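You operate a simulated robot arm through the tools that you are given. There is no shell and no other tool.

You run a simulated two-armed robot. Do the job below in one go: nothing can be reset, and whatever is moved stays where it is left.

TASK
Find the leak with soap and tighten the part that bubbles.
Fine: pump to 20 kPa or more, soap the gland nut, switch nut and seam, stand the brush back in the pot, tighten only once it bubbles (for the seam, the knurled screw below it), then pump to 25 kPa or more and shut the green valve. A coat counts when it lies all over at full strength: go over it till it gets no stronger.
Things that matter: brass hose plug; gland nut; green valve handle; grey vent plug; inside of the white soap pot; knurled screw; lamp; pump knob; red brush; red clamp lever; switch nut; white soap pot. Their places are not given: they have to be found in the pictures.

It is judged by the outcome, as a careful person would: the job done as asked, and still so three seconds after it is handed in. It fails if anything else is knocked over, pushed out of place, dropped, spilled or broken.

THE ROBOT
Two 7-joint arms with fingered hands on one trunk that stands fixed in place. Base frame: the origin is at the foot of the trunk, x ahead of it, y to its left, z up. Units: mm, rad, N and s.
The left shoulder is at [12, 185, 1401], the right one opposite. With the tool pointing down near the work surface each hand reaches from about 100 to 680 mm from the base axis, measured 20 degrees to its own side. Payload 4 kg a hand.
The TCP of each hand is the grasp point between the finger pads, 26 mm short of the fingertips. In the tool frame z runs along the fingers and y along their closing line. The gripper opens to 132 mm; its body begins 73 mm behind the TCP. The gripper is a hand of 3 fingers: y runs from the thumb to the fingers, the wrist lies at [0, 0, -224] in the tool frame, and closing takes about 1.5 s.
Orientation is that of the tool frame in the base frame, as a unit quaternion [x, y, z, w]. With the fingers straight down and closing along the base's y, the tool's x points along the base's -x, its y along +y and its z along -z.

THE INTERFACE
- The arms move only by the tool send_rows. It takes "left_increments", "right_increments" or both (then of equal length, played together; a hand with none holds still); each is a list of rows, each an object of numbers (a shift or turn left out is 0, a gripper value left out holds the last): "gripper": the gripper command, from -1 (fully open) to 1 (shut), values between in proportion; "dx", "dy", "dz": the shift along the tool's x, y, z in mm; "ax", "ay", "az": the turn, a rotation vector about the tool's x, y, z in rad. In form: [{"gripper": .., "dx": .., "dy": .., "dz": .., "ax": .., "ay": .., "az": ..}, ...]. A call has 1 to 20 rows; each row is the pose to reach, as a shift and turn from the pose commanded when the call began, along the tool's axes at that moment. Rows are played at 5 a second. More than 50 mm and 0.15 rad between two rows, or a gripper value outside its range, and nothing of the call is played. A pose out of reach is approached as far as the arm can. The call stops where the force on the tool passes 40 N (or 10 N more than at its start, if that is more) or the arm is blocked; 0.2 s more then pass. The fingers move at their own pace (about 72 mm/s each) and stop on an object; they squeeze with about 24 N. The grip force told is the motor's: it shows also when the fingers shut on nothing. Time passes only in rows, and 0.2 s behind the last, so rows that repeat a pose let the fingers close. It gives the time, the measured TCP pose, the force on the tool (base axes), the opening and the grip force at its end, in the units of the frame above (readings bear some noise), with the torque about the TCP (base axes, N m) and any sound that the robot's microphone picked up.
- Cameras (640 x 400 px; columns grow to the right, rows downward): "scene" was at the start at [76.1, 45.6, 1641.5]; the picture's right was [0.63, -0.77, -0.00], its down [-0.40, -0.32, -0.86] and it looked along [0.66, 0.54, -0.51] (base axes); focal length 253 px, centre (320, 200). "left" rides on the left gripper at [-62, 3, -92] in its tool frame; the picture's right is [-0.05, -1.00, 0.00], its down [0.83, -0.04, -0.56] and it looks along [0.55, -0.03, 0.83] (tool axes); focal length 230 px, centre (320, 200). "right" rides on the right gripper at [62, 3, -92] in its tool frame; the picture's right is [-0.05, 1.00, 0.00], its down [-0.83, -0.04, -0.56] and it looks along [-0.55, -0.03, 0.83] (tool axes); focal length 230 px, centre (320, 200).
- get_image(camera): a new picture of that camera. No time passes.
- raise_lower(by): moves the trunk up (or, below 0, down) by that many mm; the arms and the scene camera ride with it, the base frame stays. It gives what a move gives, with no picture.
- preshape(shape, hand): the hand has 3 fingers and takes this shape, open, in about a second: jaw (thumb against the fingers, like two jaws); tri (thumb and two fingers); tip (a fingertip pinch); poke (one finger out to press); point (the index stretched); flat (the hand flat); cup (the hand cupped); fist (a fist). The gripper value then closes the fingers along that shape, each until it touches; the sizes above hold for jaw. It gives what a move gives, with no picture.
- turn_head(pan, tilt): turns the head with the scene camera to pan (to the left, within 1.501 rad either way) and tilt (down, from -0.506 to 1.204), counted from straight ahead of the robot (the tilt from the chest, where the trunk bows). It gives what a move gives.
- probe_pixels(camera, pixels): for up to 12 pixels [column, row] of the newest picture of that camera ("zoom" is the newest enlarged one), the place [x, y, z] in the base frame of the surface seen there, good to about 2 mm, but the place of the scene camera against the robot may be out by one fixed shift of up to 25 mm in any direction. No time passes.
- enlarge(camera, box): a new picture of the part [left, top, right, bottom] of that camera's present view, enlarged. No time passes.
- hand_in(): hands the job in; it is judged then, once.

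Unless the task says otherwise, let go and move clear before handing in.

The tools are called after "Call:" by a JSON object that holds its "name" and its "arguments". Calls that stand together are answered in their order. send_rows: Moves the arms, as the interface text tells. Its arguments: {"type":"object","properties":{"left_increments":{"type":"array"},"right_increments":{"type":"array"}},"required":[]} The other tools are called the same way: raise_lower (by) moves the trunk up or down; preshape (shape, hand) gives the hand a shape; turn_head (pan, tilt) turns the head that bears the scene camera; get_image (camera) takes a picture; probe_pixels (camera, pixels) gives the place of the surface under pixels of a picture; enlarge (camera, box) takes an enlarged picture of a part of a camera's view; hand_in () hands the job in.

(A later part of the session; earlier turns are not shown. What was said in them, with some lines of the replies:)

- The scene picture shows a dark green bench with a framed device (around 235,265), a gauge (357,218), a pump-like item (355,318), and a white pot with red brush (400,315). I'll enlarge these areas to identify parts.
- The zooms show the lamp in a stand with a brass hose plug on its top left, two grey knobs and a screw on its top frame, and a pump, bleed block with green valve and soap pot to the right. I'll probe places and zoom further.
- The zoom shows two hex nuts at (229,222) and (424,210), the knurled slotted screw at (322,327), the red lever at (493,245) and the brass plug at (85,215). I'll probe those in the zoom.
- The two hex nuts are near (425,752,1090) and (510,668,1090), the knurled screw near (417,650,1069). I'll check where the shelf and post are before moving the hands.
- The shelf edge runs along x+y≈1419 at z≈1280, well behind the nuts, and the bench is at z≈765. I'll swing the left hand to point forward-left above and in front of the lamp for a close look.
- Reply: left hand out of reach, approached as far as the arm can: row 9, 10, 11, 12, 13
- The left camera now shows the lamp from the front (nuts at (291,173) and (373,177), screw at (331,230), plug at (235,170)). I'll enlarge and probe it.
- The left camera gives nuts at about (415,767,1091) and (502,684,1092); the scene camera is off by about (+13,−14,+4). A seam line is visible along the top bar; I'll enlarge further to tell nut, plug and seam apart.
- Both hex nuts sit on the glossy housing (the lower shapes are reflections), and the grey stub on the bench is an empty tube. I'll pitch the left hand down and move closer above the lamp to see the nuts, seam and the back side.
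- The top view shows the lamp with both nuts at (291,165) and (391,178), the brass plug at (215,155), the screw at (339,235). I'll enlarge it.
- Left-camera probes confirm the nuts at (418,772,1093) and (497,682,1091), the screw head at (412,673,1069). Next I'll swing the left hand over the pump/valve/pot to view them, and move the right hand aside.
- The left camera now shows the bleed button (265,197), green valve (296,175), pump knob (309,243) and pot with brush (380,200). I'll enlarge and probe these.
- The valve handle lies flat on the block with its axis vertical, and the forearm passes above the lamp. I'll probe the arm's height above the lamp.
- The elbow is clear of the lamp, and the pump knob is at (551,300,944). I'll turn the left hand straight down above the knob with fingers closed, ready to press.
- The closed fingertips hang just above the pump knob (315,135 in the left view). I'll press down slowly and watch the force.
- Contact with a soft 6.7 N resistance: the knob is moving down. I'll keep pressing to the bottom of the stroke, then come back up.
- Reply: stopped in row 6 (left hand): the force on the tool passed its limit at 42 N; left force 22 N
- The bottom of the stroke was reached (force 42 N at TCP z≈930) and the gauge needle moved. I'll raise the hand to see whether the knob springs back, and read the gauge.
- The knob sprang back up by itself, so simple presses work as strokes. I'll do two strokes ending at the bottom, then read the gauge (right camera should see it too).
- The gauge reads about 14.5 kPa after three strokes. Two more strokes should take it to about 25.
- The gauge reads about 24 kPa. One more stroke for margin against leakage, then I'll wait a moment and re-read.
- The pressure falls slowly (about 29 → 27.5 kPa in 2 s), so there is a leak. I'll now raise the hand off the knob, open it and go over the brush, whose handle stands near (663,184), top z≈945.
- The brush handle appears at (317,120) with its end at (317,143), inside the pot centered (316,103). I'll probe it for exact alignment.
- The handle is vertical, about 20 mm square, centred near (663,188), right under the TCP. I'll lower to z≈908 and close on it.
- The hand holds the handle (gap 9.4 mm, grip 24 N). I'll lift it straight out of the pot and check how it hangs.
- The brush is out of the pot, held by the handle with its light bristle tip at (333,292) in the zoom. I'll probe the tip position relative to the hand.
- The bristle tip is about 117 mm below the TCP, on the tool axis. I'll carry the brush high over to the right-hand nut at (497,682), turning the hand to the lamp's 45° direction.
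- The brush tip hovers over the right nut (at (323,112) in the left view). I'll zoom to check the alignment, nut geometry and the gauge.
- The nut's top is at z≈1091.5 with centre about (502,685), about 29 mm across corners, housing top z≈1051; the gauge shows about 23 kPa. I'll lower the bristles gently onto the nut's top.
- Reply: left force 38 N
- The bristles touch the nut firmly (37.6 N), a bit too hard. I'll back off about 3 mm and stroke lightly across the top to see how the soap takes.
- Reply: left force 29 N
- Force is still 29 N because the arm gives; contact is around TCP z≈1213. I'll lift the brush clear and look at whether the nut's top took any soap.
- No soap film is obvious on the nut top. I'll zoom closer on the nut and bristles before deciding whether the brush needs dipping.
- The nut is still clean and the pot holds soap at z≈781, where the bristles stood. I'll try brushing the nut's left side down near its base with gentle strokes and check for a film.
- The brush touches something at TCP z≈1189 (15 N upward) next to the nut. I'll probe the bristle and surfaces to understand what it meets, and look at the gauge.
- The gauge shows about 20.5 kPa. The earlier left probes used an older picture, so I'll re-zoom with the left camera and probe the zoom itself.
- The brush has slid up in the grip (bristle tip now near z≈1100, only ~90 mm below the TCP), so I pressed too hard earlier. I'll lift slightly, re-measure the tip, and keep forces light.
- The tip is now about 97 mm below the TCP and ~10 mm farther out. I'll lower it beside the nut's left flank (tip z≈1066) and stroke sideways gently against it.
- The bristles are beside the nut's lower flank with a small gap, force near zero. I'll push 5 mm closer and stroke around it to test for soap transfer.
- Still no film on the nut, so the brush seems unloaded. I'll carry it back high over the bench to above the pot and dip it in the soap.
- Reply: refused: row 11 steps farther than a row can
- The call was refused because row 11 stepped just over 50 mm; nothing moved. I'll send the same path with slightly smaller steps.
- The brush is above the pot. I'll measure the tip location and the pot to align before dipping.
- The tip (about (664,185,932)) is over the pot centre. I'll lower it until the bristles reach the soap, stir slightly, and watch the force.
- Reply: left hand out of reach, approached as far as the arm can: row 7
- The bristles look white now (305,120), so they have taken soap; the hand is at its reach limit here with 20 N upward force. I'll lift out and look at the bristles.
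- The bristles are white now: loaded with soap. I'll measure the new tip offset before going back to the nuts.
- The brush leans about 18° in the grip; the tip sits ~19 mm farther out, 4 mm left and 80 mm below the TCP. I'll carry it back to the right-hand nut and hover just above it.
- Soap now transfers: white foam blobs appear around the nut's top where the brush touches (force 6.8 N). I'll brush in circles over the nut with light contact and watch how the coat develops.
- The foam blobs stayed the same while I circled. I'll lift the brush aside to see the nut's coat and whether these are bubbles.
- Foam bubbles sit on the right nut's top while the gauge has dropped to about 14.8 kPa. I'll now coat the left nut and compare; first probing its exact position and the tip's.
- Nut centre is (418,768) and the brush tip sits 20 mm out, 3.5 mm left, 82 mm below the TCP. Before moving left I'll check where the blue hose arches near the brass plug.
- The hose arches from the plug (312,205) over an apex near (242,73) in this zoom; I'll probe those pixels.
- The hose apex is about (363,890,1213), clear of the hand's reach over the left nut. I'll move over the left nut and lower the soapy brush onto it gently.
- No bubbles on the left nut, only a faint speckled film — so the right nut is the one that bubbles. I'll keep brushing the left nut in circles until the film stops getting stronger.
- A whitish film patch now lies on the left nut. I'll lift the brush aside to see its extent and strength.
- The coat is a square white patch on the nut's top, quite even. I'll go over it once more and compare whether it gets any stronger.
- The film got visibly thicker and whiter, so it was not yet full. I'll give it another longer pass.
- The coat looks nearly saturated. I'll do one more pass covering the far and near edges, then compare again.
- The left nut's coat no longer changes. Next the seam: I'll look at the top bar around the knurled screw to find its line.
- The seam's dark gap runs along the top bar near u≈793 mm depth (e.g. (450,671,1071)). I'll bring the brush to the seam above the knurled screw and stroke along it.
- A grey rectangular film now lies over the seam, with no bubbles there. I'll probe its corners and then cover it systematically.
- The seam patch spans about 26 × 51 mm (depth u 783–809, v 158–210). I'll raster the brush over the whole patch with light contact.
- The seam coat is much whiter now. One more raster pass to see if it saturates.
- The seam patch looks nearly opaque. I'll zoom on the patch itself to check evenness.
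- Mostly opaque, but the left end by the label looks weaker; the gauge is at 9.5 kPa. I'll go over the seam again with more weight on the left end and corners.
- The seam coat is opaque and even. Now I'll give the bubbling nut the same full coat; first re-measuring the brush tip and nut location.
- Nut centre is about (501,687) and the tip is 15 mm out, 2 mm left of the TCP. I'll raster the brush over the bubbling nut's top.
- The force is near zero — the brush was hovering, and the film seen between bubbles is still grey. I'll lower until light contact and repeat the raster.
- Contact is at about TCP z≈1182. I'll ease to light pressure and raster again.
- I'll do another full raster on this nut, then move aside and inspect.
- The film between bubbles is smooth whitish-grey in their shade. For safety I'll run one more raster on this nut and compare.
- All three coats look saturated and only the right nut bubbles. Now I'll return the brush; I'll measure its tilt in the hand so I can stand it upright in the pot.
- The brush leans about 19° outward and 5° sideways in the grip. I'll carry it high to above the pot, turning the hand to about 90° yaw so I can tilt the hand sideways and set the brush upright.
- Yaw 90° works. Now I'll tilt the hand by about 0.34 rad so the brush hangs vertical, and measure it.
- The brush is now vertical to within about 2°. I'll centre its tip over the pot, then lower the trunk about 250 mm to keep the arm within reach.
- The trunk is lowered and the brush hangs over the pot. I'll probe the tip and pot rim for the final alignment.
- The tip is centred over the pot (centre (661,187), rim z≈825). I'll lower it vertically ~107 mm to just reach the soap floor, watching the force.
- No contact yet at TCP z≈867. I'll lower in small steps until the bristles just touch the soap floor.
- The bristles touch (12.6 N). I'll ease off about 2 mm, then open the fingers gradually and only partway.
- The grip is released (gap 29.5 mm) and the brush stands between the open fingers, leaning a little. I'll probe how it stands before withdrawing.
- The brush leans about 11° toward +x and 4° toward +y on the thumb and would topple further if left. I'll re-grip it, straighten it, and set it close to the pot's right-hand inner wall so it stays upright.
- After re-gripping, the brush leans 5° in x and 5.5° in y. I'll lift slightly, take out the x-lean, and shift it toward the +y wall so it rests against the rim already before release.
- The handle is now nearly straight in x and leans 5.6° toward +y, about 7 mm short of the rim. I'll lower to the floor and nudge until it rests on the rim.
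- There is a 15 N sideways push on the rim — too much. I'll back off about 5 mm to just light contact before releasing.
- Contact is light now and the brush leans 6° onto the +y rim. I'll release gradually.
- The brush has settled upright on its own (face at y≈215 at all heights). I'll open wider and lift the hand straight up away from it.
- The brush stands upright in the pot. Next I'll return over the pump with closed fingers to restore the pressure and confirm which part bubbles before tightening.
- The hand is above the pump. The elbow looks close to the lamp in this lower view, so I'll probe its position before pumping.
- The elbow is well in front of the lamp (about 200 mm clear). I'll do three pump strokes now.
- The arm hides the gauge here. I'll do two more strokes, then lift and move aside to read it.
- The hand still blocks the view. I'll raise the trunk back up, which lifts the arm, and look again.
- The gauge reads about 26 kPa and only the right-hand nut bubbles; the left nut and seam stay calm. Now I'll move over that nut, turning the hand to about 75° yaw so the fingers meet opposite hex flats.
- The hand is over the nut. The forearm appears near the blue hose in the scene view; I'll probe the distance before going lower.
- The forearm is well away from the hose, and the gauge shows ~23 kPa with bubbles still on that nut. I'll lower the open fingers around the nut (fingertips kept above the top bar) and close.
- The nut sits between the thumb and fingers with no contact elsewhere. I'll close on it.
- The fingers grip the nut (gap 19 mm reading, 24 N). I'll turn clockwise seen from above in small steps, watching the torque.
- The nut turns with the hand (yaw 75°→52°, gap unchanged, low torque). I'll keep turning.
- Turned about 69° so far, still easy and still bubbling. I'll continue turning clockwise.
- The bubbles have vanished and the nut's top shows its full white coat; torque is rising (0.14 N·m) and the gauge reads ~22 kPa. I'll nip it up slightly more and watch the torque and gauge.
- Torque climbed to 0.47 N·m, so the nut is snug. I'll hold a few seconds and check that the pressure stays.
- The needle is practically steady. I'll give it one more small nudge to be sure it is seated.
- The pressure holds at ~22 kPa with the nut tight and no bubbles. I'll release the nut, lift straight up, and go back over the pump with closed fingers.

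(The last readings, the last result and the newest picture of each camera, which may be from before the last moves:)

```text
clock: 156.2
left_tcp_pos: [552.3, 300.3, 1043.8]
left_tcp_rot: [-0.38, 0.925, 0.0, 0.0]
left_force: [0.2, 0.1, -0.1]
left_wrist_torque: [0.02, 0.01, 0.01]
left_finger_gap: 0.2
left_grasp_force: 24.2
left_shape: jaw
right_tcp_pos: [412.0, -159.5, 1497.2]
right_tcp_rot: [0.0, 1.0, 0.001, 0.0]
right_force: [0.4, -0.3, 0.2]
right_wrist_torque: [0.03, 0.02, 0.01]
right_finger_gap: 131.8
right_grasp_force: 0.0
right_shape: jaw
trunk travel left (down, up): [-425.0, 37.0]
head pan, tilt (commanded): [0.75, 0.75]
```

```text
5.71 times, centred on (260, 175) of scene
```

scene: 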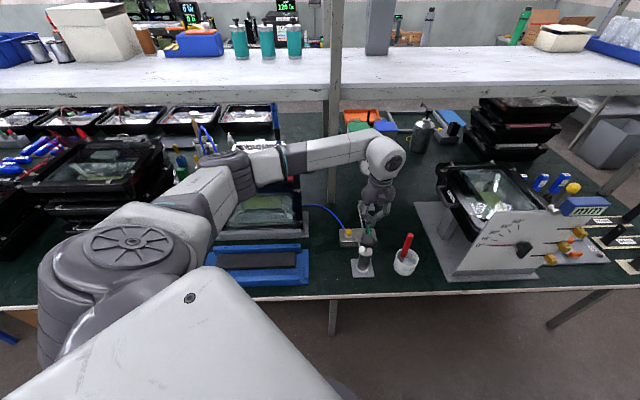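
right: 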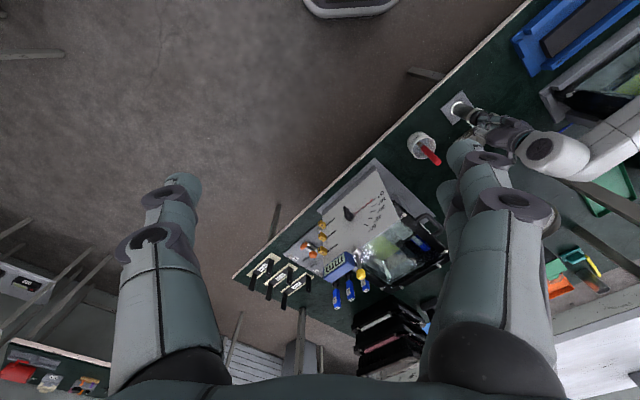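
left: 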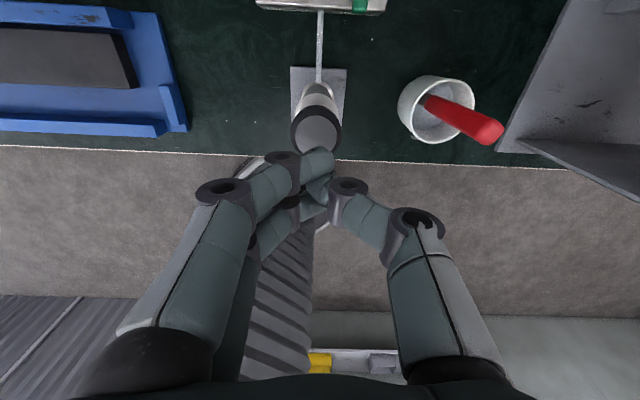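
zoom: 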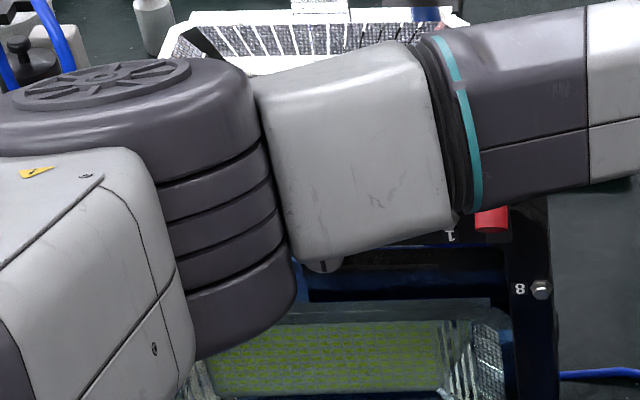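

The hand is over the pump with the trunk up. Two strokes, ending at the bottom where the gauge should be visible.

Call:
{"name": "send_rows", "arguments": {"left_increments": [{"dz": 40}, {"dz": 72}, {"dz": 90}, {"dz": 107}, {"dz": 110}, {"dz": 90}, {"dz": 71}, {"dz": 69}, {"dz": 90}, {"dz": 107}, {"dz": 110}]}}

Call:
{"name": "enlarge", "arguments": {"camera": "scene", "box": [340, 130, 420, 200]}}

```text
clock: 158.6
left_tcp_pos: [553.1, 299.4, 936.3]
left_tcp_rot: [-0.381, 0.924, 0.0, 0.002]
left_force: [-1.5, 2.3, 10.4]
left_wrist_torque: [0.02, 0.04, -0.03]
left_finger_gap: 0.0
left_grasp_force: 23.6
left_shape: jaw
right_tcp_pos: [409.5, -159.9, 1497.6]
right_tcp_rot: [0.0, 1.0, 0.001, 0.0]
right_force: [-0.1, 0.6, 0.7]
right_wrist_torque: [-0.02, -0.01, -0.01]
right_finger_gap: 131.8
right_grasp_force: 0.1
right_shape: jaw
trunk travel left (down, up): [-425.0, 37.0]
head pan, tilt (commanded): [0.75, 0.75]
```

```text
5.71 times, centred on (380, 165) of scene
```

zoom: 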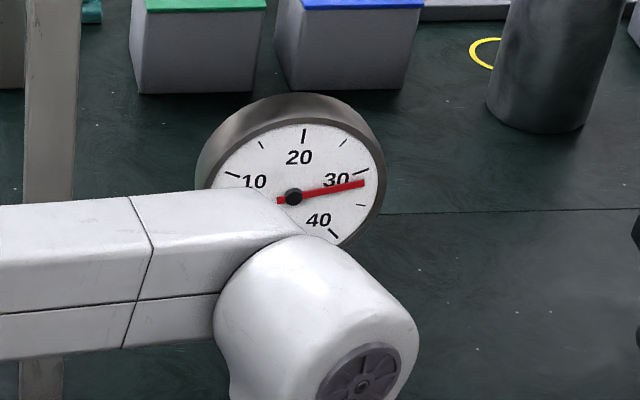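

The gauge reads about 31 kPa. I'll lift off the pump and look closely at the green valve from above to see its handle position.

Call:
{"name": "send_rows", "arguments": {"left_increments": [{"dz": -40}, {"dz": -85}, {"dz": -125}, {"dx": -25, "dy": -5, "dz": -135}, {"dx": -60, "dy": -10, "dz": -135}, {"dx": -60, "dy": -10, "dz": -135}]}}

Call:
{"name": "get_image", "arguments": {"camera": "left"}}

Call:
{"name": "enlarge", "arguments": {"camera": "left", "box": [240, 0, 400, 120]}}

Call:
{"name": "enlarge", "arguments": {"camera": "scene", "box": [325, 215, 395, 275]}}

```text
clock: 160.0
left_tcp_pos: [602.5, 334.1, 1069.1]
left_tcp_rot: [-0.381, 0.925, 0.0, 0.001]
left_force: [0.6, 0.4, -0.2]
left_wrist_torque: [-0.02, -0.01, -0.01]
left_finger_gap: 0.0
left_grasp_force: 23.6
left_shape: jaw
right_tcp_pos: [410.3, -161.3, 1498.3]
right_tcp_rot: [-0.001, 1.0, 0.0, 0.0]
right_force: [-0.4, 0.8, 0.0]
right_wrist_torque: [0.01, -0.03, -0.01]
right_finger_gap: 131.7
right_grasp_force: 0.0
right_shape: jaw
trunk travel left (down, up): [-425.0, 37.0]
head pan, tilt (commanded): [0.75, 0.75]
```

```text
taken
```

left: 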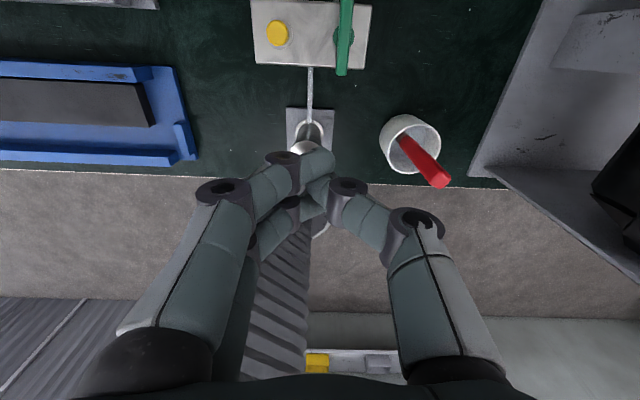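

```text
3.33 times, centred on (320, 60) of left
```

zoom: 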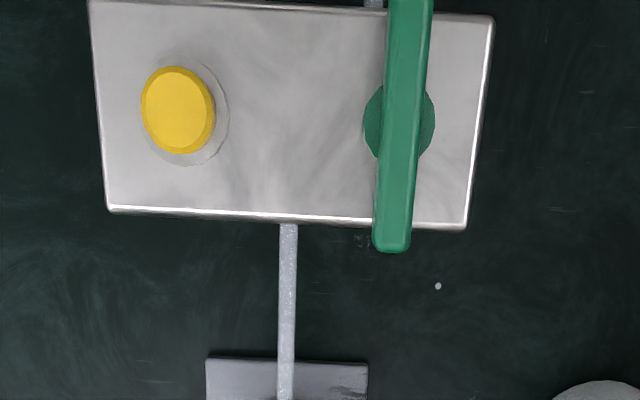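

```text
6.67 times, centred on (360, 245) of scene
```

zoom: 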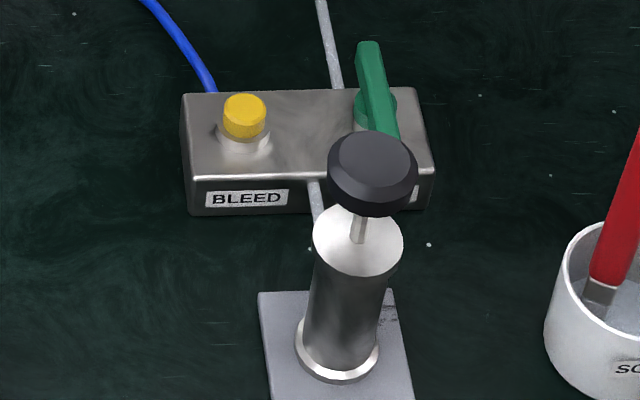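

The valve handle is a bar lying along the pipe (open), pivoting on a round hub; it must turn a quarter turn. I'll probe the bar, hub and block heights.

Call:
{"name": "probe_pixels", "arguments": {"camera": "left", "pixels": [[345, 36], [342, 73], [342, 68], [348, 3], [334, 36], [353, 38], [314, 36], [358, 55], [277, 33], [310, 150], [338, 60], [348, 20]]}}

```text
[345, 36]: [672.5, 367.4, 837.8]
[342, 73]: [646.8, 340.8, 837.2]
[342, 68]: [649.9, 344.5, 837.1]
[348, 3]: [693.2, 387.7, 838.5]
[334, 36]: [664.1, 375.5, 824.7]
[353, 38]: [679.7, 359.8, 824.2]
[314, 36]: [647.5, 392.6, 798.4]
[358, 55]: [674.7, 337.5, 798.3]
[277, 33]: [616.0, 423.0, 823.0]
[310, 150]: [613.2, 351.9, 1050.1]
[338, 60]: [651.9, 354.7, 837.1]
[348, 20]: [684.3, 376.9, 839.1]
```

The bar's top is at z≈838, the hub at (672,368), block top at 798; the bar runs along the pipe direction. I'll raise the hand over the hub, then lower the trunk so the arm can reach down there.

Call:
{"name": "send_rows", "arguments": {"left_increments": [{"dz": -45}, {"dz": -90, "gripper": 0.394}, {"dx": -20, "dy": -7, "dz": -130}, {"dx": -45, "dy": -15, "dz": -165}, {"dx": -73, "dy": -25, "dz": -172}, {"dx": -73, "dy": -25, "dz": -172}]}}

Call:
{"name": "raise_lower", "arguments": {"by": -280}}

Call:
{"name": "get_image", "arguments": {"camera": "left"}}

Call:
{"name": "get_image", "arguments": {"camera": "scene"}}

```text
clock: 161.4
left_tcp_pos: [673.2, 368.5, 1242.4]
left_tcp_rot: [-0.38, 0.925, 0.0, 0.001]
left_force: [-0.1, -0.2, -0.6]
left_wrist_torque: [0.0, -0.02, 0.04]
left_finger_gap: 39.6
left_grasp_force: 0.0
left_shape: jaw
right_tcp_pos: [411.6, -160.6, 1496.0]
right_tcp_rot: [0.0, 1.0, 0.001, 0.0]
right_force: [-0.1, -0.2, 0.0]
right_wrist_torque: [0.02, -0.02, 0.01]
right_finger_gap: 132.0
right_grasp_force: 0.1
right_shape: jaw
trunk travel left (down, up): [-425.0, 37.0]
head pan, tilt (commanded): [0.75, 0.75]
```

```text
clock: 164.2
left_tcp_pos: [671.1, 367.7, 963.8]
left_tcp_rot: [-0.381, 0.925, 0.0, 0.001]
left_force: [-0.3, -0.3, -0.5]
left_wrist_torque: [-0.02, -0.04, -0.01]
left_finger_gap: 39.5
left_grasp_force: 0.1
left_shape: jaw
right_tcp_pos: [409.9, -161.6, 1217.5]
right_tcp_rot: [0.0, 1.0, 0.001, 0.001]
right_force: [0.1, 0.3, -0.4]
right_wrist_torque: [0.01, 0.03, 0.03]
right_finger_gap: 132.1
right_grasp_force: 0.1
right_shape: jaw
trunk travel left (down, up): [-145.0, 317.0]
head pan, tilt (commanded): [0.75, 0.75]
```

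```text
taken
```

left: 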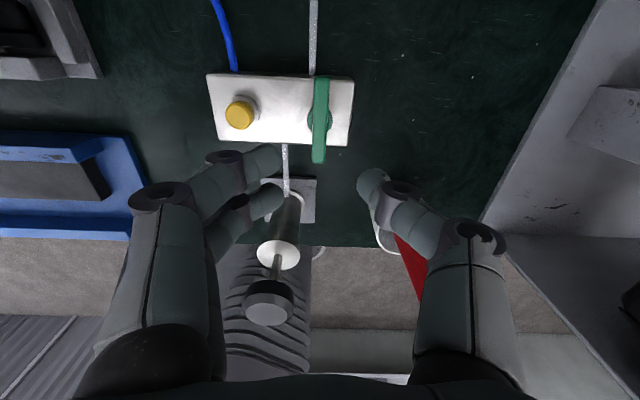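

```text
taken
```

scene: 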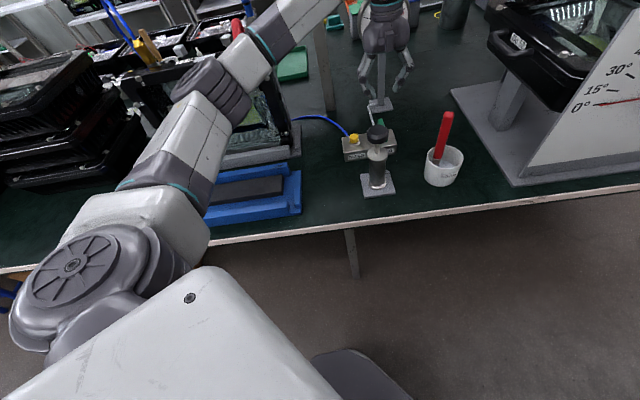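

The open fingers straddle the green bar above the hub. I'll lower so the fingertips reach just below the bar's top, without touching the hub.

Call:
{"name": "send_rows", "arguments": {"left_increments": [{"dz": 40}, {"dz": 75}, {"dz": 95}, {"dz": 105}, {"dz": 110}, {"dz": 110}]}}

Call:
{"name": "get_image", "arguments": {"camera": "left"}}

Call:
{"name": "enlarge", "arguments": {"camera": "scene", "box": [330, 50, 430, 190]}}

```text
clock: 165.6
left_tcp_pos: [672.4, 366.8, 851.4]
left_tcp_rot: [-0.38, 0.925, 0.0, 0.001]
left_force: [-0.6, -0.7, -0.6]
left_wrist_torque: [-0.02, 0.0, 0.03]
left_finger_gap: 40.0
left_grasp_force: 0.1
left_shape: jaw
right_tcp_pos: [411.4, -160.6, 1216.8]
right_tcp_rot: [0.0, 1.0, 0.0, 0.0]
right_force: [0.1, 0.4, -0.5]
right_wrist_torque: [-0.02, -0.01, 0.01]
right_finger_gap: 131.8
right_grasp_force: 0.0
right_shape: jaw
trunk travel left (down, up): [-145.0, 317.0]
head pan, tilt (commanded): [0.75, 0.75]
```

```text
taken
```

left: 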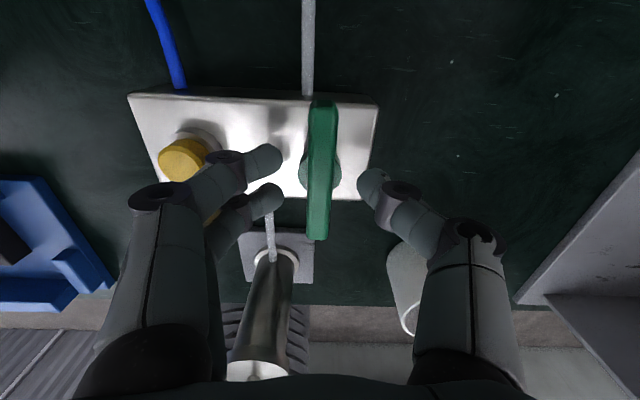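

```text
2.86 times, centred on (380, 120) of scene
```

zoom: 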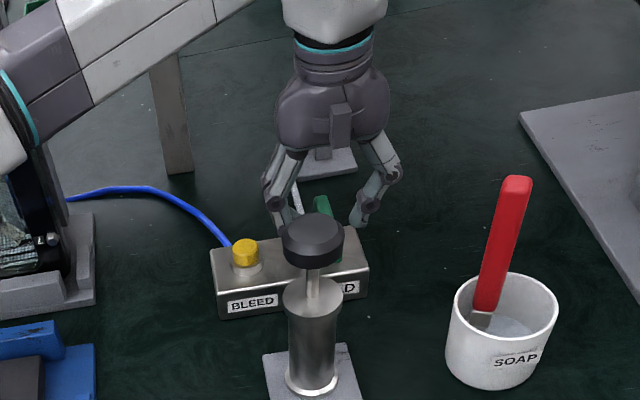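

The fingers straddle the bar clear of the yellow button. I'll close on the bar.

Call:
{"name": "send_rows", "arguments": {"left_increments": [{"gripper": 0.6}, {"gripper": 1}, {"gripper": 1}, {"gripper": 1}, {"gripper": 1}, {"gripper": 1}]}}

Call:
{"name": "get_image", "arguments": {"camera": "left"}}

```text
clock: 167.0
left_tcp_pos: [672.4, 367.0, 850.6]
left_tcp_rot: [-0.38, 0.925, 0.0, 0.0]
left_force: [-0.5, -0.2, -2.4]
left_wrist_torque: [-0.02, 0.05, 0.01]
left_finger_gap: 9.0
left_grasp_force: 23.7
left_shape: jaw
right_tcp_pos: [412.5, -160.0, 1217.5]
right_tcp_rot: [-0.001, 1.0, 0.002, 0.0]
right_force: [-0.4, 0.1, -0.1]
right_wrist_torque: [0.02, 0.02, 0.0]
right_finger_gap: 131.7
right_grasp_force: 0.0
right_shape: jaw
trunk travel left (down, up): [-145.0, 317.0]
head pan, tilt (commanded): [0.75, 0.75]
```

```text
taken
```

left: 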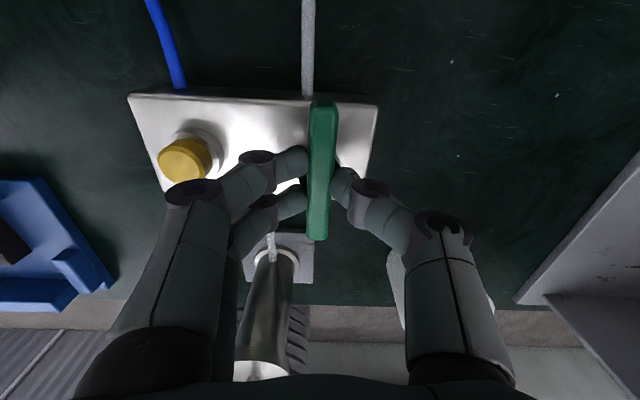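

The bar is held (gap 9 mm, 24 N). I'll turn clockwise seen from above in small steps and check torque.

Call:
{"name": "send_rows", "arguments": {"left_increments": [{"az": 0.08}, {"az": 0.16}, {"az": 0.24}, {"az": 0.32}]}}

Call:
{"name": "get_image", "arguments": {"camera": "left"}}

```text
clock: 168.0
left_tcp_pos: [672.0, 367.5, 850.4]
left_tcp_rot: [-0.228, 0.974, 0.001, -0.001]
left_force: [-1.3, 0.4, -3.6]
left_wrist_torque: [0.02, 0.06, 0.05]
left_finger_gap: 9.1
left_grasp_force: 24.1
left_shape: jaw
right_tcp_pos: [410.8, -160.6, 1218.3]
right_tcp_rot: [0.0, 1.0, 0.001, 0.0]
right_force: [0.3, -0.2, -0.2]
right_wrist_torque: [0.0, 0.03, 0.02]
right_finger_gap: 131.9
right_grasp_force: 0.2
right_shape: jaw
trunk travel left (down, up): [-145.0, 317.0]
head pan, tilt (commanded): [0.75, 0.75]
```

```text
taken
```

left: 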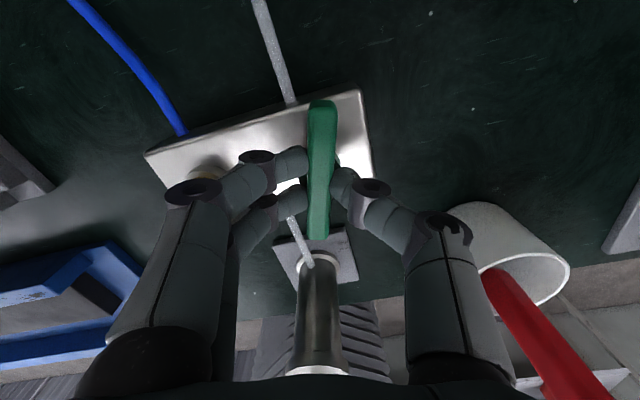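

The bar turns with the hand. I'll continue to a full quarter turn.

Call:
{"name": "send_rows", "arguments": {"left_increments": [{"az": 0.12}, {"az": 0.24}, {"az": 0.36}, {"az": 0.48}, {"az": 0.6}, {"az": 0.72}, {"az": 0.84}, {"az": 0.96}, {"az": 1.08}, {"az": 1.18}]}}

Call:
{"name": "get_image", "arguments": {"camera": "left"}}

Call:
{"name": "get_image", "arguments": {"camera": "scene"}}

```text
clock: 170.2
left_tcp_pos: [671.5, 367.3, 851.6]
left_tcp_rot: [0.354, 0.935, -0.001, 0.0]
left_force: [-2.1, -1.3, -8.2]
left_wrist_torque: [-0.02, 0.03, 0.02]
left_finger_gap: 9.0
left_grasp_force: 24.0
left_shape: jaw
right_tcp_pos: [411.4, -160.5, 1216.7]
right_tcp_rot: [-0.001, 1.0, 0.001, 0.0]
right_force: [-0.2, 0.8, -0.3]
right_wrist_torque: [0.0, 0.0, 0.02]
right_finger_gap: 131.8
right_grasp_force: 0.0
right_shape: jaw
trunk travel left (down, up): [-145.0, 317.0]
head pan, tilt (commanded): [0.75, 0.75]
```

```text
taken
```

left: 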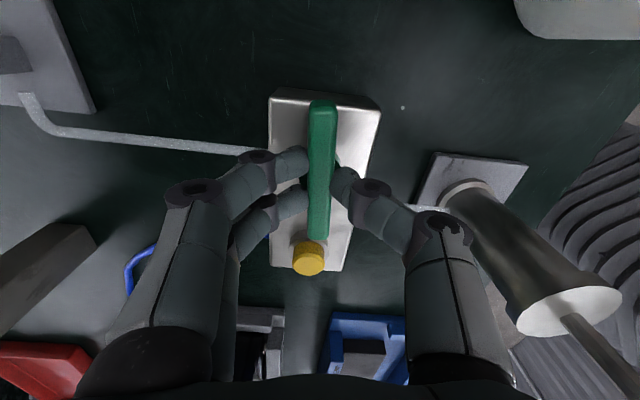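

```text
taken
```

scene: 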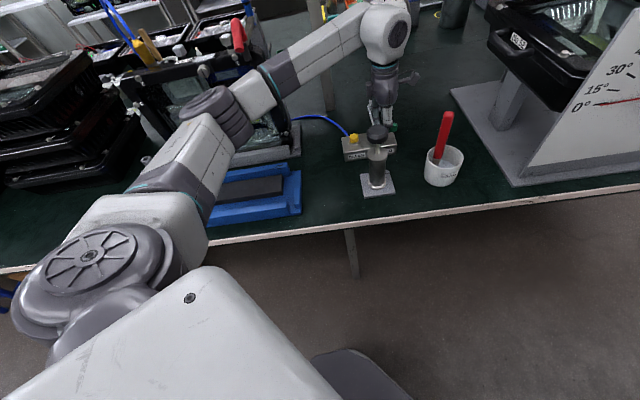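

The bar has turned about 86° and now lies along the block. I'll finish the last few degrees and feel for a stop.

Call:
{"name": "send_rows", "arguments": {"left_increments": [{"az": 0.04}, {"az": 0.07}, {"az": 0.09}, {"az": 0.09}]}}

Call:
{"name": "get_image", "arguments": {"camera": "left"}}

Call:
{"name": "enlarge", "arguments": {"camera": "left", "box": [240, 80, 400, 290]}}

```text
clock: 171.2
left_tcp_pos: [672.0, 367.2, 850.7]
left_tcp_rot: [0.394, 0.919, 0.0, 0.0]
left_force: [-2.4, 0.3, -7.2]
left_wrist_torque: [0.02, 0.01, 0.06]
left_finger_gap: 8.9
left_grasp_force: 24.4
left_shape: jaw
right_tcp_pos: [413.0, -159.4, 1216.5]
right_tcp_rot: [0.0, 1.0, 0.0, 0.001]
right_force: [-0.2, 0.0, 0.4]
right_wrist_torque: [0.02, -0.02, -0.03]
right_finger_gap: 131.9
right_grasp_force: 0.1
right_shape: jaw
trunk travel left (down, up): [-145.0, 317.0]
head pan, tilt (commanded): [0.75, 0.75]
```

```text
taken
```

left: 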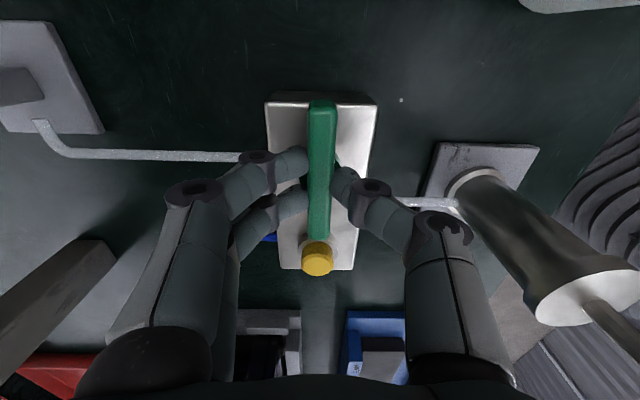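

```text
1.90 times, centred on (320, 185) of left
```

zoom: 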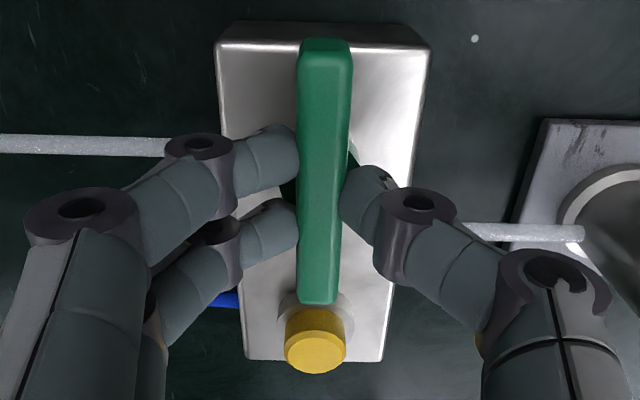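

The bar is aligned with the block (about 91° turned). A tiny extra nudge will tell whether it is at its stop.

Call:
{"name": "send_rows", "arguments": {"left_increments": [{"az": 0.05}, {"az": 0.05}, {"az": 0.05}]}}

Call:
{"name": "enlarge", "arguments": {"camera": "left", "box": [240, 80, 400, 290]}}

```text
clock: 172.0
left_tcp_pos: [672.0, 367.9, 852.0]
left_tcp_rot: [0.417, 0.909, 0.0, 0.0]
left_force: [-4.0, 0.6, -6.7]
left_wrist_torque: [0.12, 0.0, 0.21]
left_finger_gap: 9.0
left_grasp_force: 23.9
left_shape: jaw
right_tcp_pos: [411.1, -159.6, 1216.2]
right_tcp_rot: [0.0, 1.0, 0.0, -0.001]
right_force: [0.1, 0.5, 0.3]
right_wrist_torque: [-0.02, -0.06, 0.02]
right_finger_gap: 132.0
right_grasp_force: 0.1
right_shape: jaw
trunk travel left (down, up): [-145.0, 317.0]
head pan, tilt (commanded): [0.75, 0.75]
```

```text
1.90 times, centred on (320, 185) of left
```

zoom: 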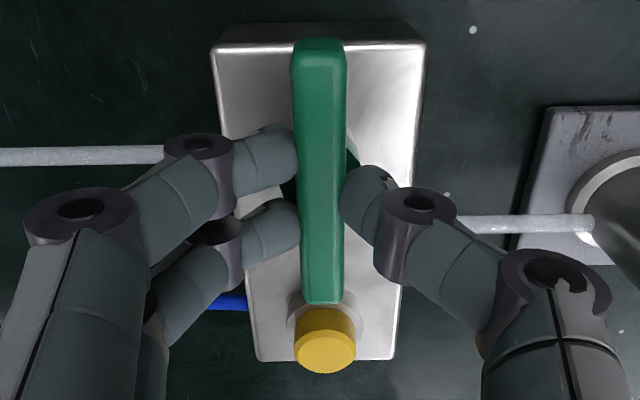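

Torque rose to 0.21 N·m with the bar at its stop: the valve is shut. I'll open the fingers and lift straight up.

Call:
{"name": "send_rows", "arguments": {"left_increments": [{"gripper": 0.7}, {"gripper": 0.394}, {"gripper": 0.394}, {"gripper": 0.394, "dz": -15}, {"gripper": 0.394, "dz": -45}, {"gripper": 0.394, "dz": -90}, {"gripper": 0.394, "dz": -130}, {"gripper": 0.394, "dz": -130}]}}

Call:
{"name": "raise_lower", "arguments": {"by": 280}}

Call:
{"name": "get_image", "arguments": {"camera": "left"}}

Call:
{"name": "get_image", "arguments": {"camera": "scene"}}

Call:
{"name": "enlarge", "arguments": {"camera": "scene", "box": [320, 130, 440, 290]}}

```text
clock: 173.8
left_tcp_pos: [673.0, 366.9, 982.0]
left_tcp_rot: [0.416, 0.909, 0.0, 0.0]
left_force: [0.2, 0.1, 0.1]
left_wrist_torque: [0.0, 0.02, -0.01]
left_finger_gap: 39.5
left_grasp_force: 0.1
left_shape: jaw
right_tcp_pos: [412.9, -160.4, 1217.2]
right_tcp_rot: [0.0, 1.0, -0.001, 0.0]
right_force: [1.2, 1.0, 0.3]
right_wrist_torque: [-0.01, 0.03, 0.01]
right_finger_gap: 132.0
right_grasp_force: 0.0
right_shape: jaw
trunk travel left (down, up): [-145.0, 317.0]
head pan, tilt (commanded): [0.75, 0.75]
```

```text
clock: 176.6
left_tcp_pos: [672.1, 368.4, 1262.3]
left_tcp_rot: [0.416, 0.909, 0.001, 0.0]
left_force: [0.0, -1.6, -0.5]
left_wrist_torque: [0.01, -0.03, 0.02]
left_finger_gap: 39.6
left_grasp_force: 0.1
left_shape: jaw
right_tcp_pos: [411.7, -160.5, 1497.4]
right_tcp_rot: [0.0, 1.0, 0.002, -0.001]
right_force: [-1.3, 0.5, 0.0]
right_wrist_torque: [0.0, -0.02, -0.02]
right_finger_gap: 131.7
right_grasp_force: 0.1
right_shape: jaw
trunk travel left (down, up): [-425.0, 37.0]
head pan, tilt (commanded): [0.75, 0.75]
```

```text
taken
```

left: 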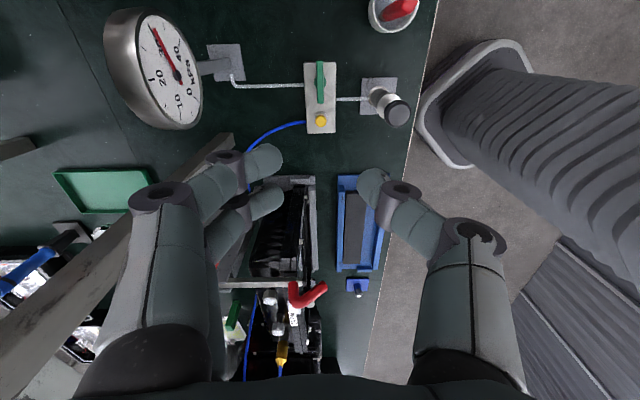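

```text
taken
```

scene: 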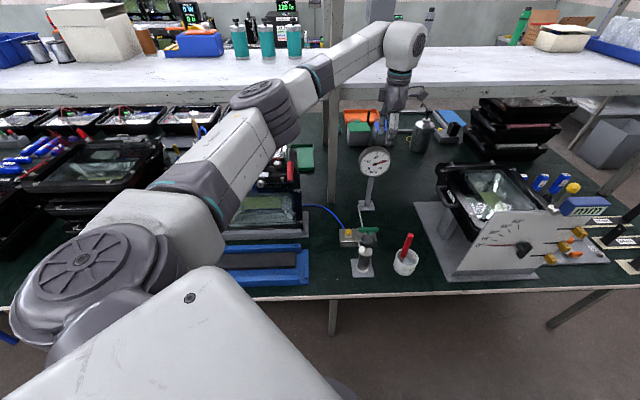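

```text
2.50 times, centred on (380, 210) of scene
```

zoom: 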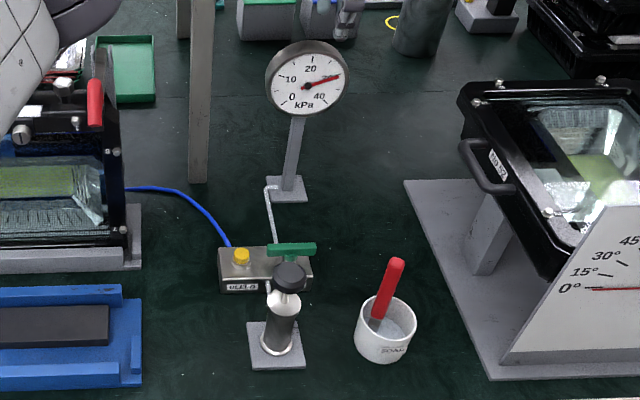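

The valve bar now lies across the pipe, the gauge reads about 31 kPa and the brush stands in the pot. I'll retract the left hand and inspect everything once more.

Call:
{"name": "send_rows", "arguments": {"left_increments": [{"dx": 20, "dy": -24.5, "dz": -17, "az": -0.107}, {"dx": 40, "dy": -49, "dz": -35, "az": -0.215}, {"dx": 59, "dy": -73.6, "dz": -52, "az": -0.322}, {"dx": 79, "dy": -98, "dz": -69, "az": -0.43}, {"dx": 99, "dy": -122.7, "dz": -86, "az": -0.537}, {"dx": 119, "dy": -147, "dz": -104, "az": -0.645}, {"dx": 138.5, "dy": -171.8, "dz": -121, "az": -0.752}, {"dx": 158, "dy": -196, "dz": -138, "az": -0.86}, {"dx": 158, "dy": -196, "dz": -138, "az": -0.86}]}}

Call:
{"name": "get_image", "arguments": {"camera": "scene"}}

Call:
{"name": "enlarge", "arguments": {"camera": "scene", "box": [350, 140, 410, 190]}}

Call:
{"name": "enlarge", "arguments": {"camera": "scene", "box": [190, 140, 310, 220]}}

Call:
{"name": "enlarge", "arguments": {"camera": "scene", "box": [325, 215, 430, 290]}}

```text
clock: 178.6
left_tcp_pos: [418.5, 358.1, 1398.9]
left_tcp_rot: [-0.001, 1.0, 0.0, 0.001]
left_force: [-0.6, 0.3, 0.4]
left_wrist_torque: [-0.04, -0.01, -0.01]
left_finger_gap: 39.5
left_grasp_force: 0.2
left_shape: jaw
right_tcp_pos: [410.5, -159.1, 1496.7]
right_tcp_rot: [0.0, 1.0, 0.001, 0.0]
right_force: [-0.2, -0.5, -0.2]
right_wrist_torque: [-0.01, 0.04, 0.01]
right_finger_gap: 132.0
right_grasp_force: 0.1
right_shape: jaw
trunk travel left (down, up): [-425.0, 37.0]
head pan, tilt (commanded): [0.75, 0.75]
```

```text
taken
```

scene: 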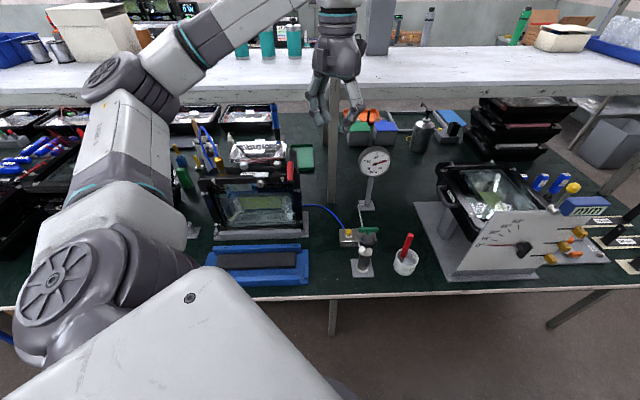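

```text
8.00 times, centred on (380, 165) of scene
```

zoom: 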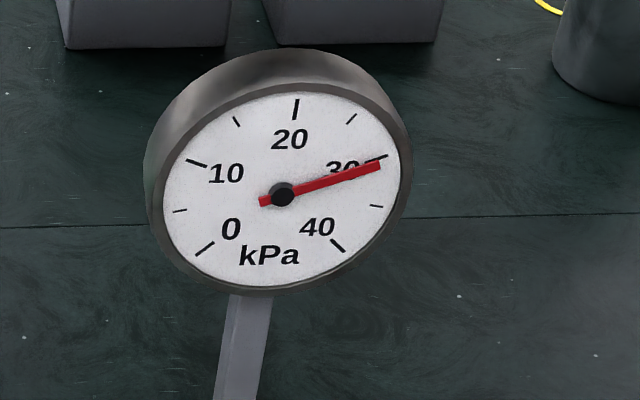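

```text
5.00 times, centred on (250, 180) of scene
```

zoom: 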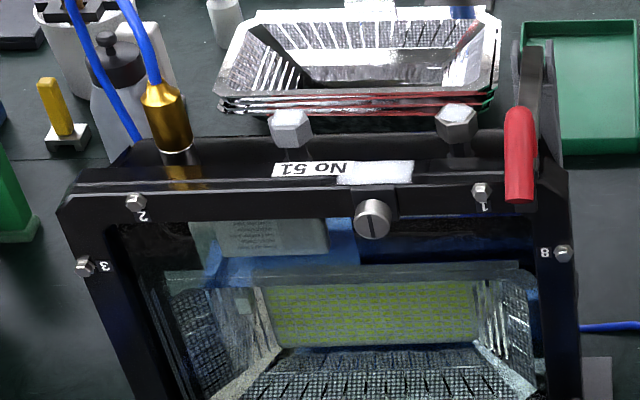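

```text
5.33 times, centred on (378, 252) of scene
```

zoom: 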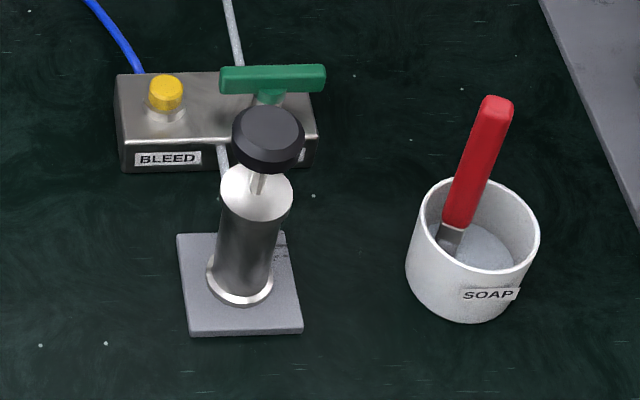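

Gauge ~30.5 kPa, no bubbles on nuts or seam, valve across the pipe, brush upright in the pot, lamp undisturbed. I'll wait a few seconds and recheck that the pressure holds.

Call:
{"name": "send_rows", "arguments": {"left_increments": [{"dz": 0}, {"dz": 0}, {"dz": 0}, {"dz": 0}, {"dz": 0}, {"dz": 0}, {"dz": 0}, {"dz": 0}, {"dz": 0}, {"dz": 0}, {"dz": 0}, {"dz": 0}, {"dz": 0}, {"dz": 0}, {"dz": 0}, {"dz": 0}, {"dz": 0}, {"dz": 0}, {"dz": 0}, {"dz": 0}]}}

Call:
{"name": "enlarge", "arguments": {"camera": "scene", "box": [350, 140, 410, 190]}}

Call:
{"name": "enlarge", "arguments": {"camera": "scene", "box": [230, 150, 300, 200]}}

```text
clock: 182.8
left_tcp_pos: [419.0, 358.8, 1399.5]
left_tcp_rot: [0.0, 1.0, 0.0, 0.001]
left_force: [0.4, 0.9, -0.4]
left_wrist_torque: [0.0, -0.01, 0.0]
left_finger_gap: 39.7
left_grasp_force: 0.0
left_shape: jaw
right_tcp_pos: [410.4, -161.0, 1496.4]
right_tcp_rot: [0.0, 1.0, 0.001, 0.001]
right_force: [-0.8, 0.0, 0.3]
right_wrist_torque: [0.03, 0.02, 0.01]
right_finger_gap: 131.8
right_grasp_force: 0.0
right_shape: jaw
trunk travel left (down, up): [-425.0, 37.0]
head pan, tilt (commanded): [0.75, 0.75]
```

```text
8.00 times, centred on (380, 165) of scene
```

zoom: 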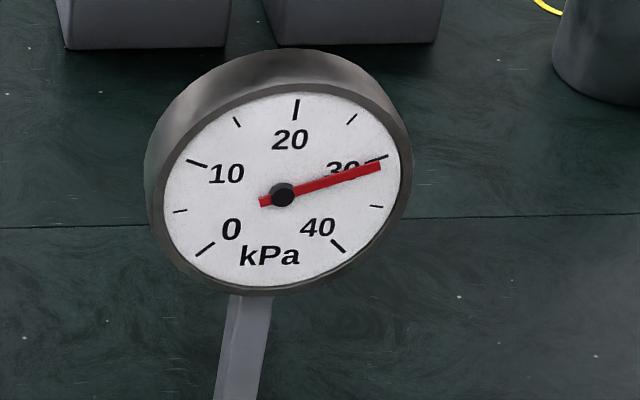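

```text
8.00 times, centred on (265, 175) of scene
```

zoom: 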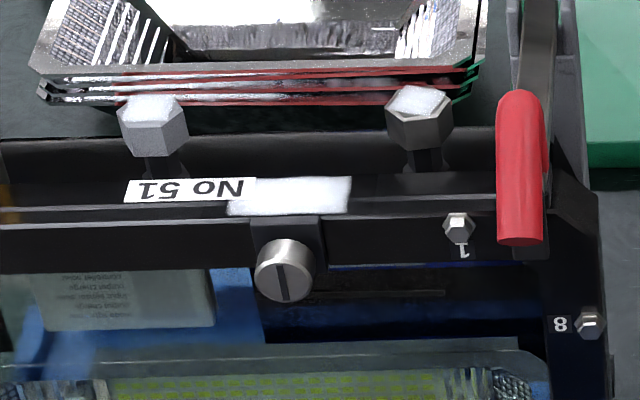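

The needle is unchanged after 4 s (~30.5 kPa), all three coats are in place with no bubbles, and both hands are clear. The job is complete, so I'll hand it in.

Call:
{"name": "hand_in", "arguments": {}}

```text
The job is handed in.
```

I found the leak at the right-hand of the two hex nuts on top of the lamp and tightened it. I didn't work out whether that is the gland nut or the switch nut. The job is handed in, and no result came back.

- **Finding the leak:** I pumped to about 29 kPa, then brushed soap on both nuts and the seam until the coats got no stronger. The soaping was slow, and the pressure fell to about 9.5 kPa while I did it. I pumped back to about 26 kPa before tightening, and only the right-hand nut bubbled.
- **Tightening:** I turned that nut about 115° clockwise. The bubbles stopped and it felt tight. The pressure then held at about 22 kPa.
- **Finishing:** I pumped to about 31 kPa and turned the green valve a quarter turn to its stop. The gauge then stayed at about 30.5 kPa over a 4-second check, with no bubbles on either nut or the seam.
- **Brush:** It is standing upright in the soap pot. On the first try at putting it back it started to lean when released, so I gripped it again and stood it by the rim. That pressed on the pot with about 15 N for a moment. The pot did not visibly move.

Nothing else was knocked over or spilled as far as the pictures show, and both hands were clear at the end.
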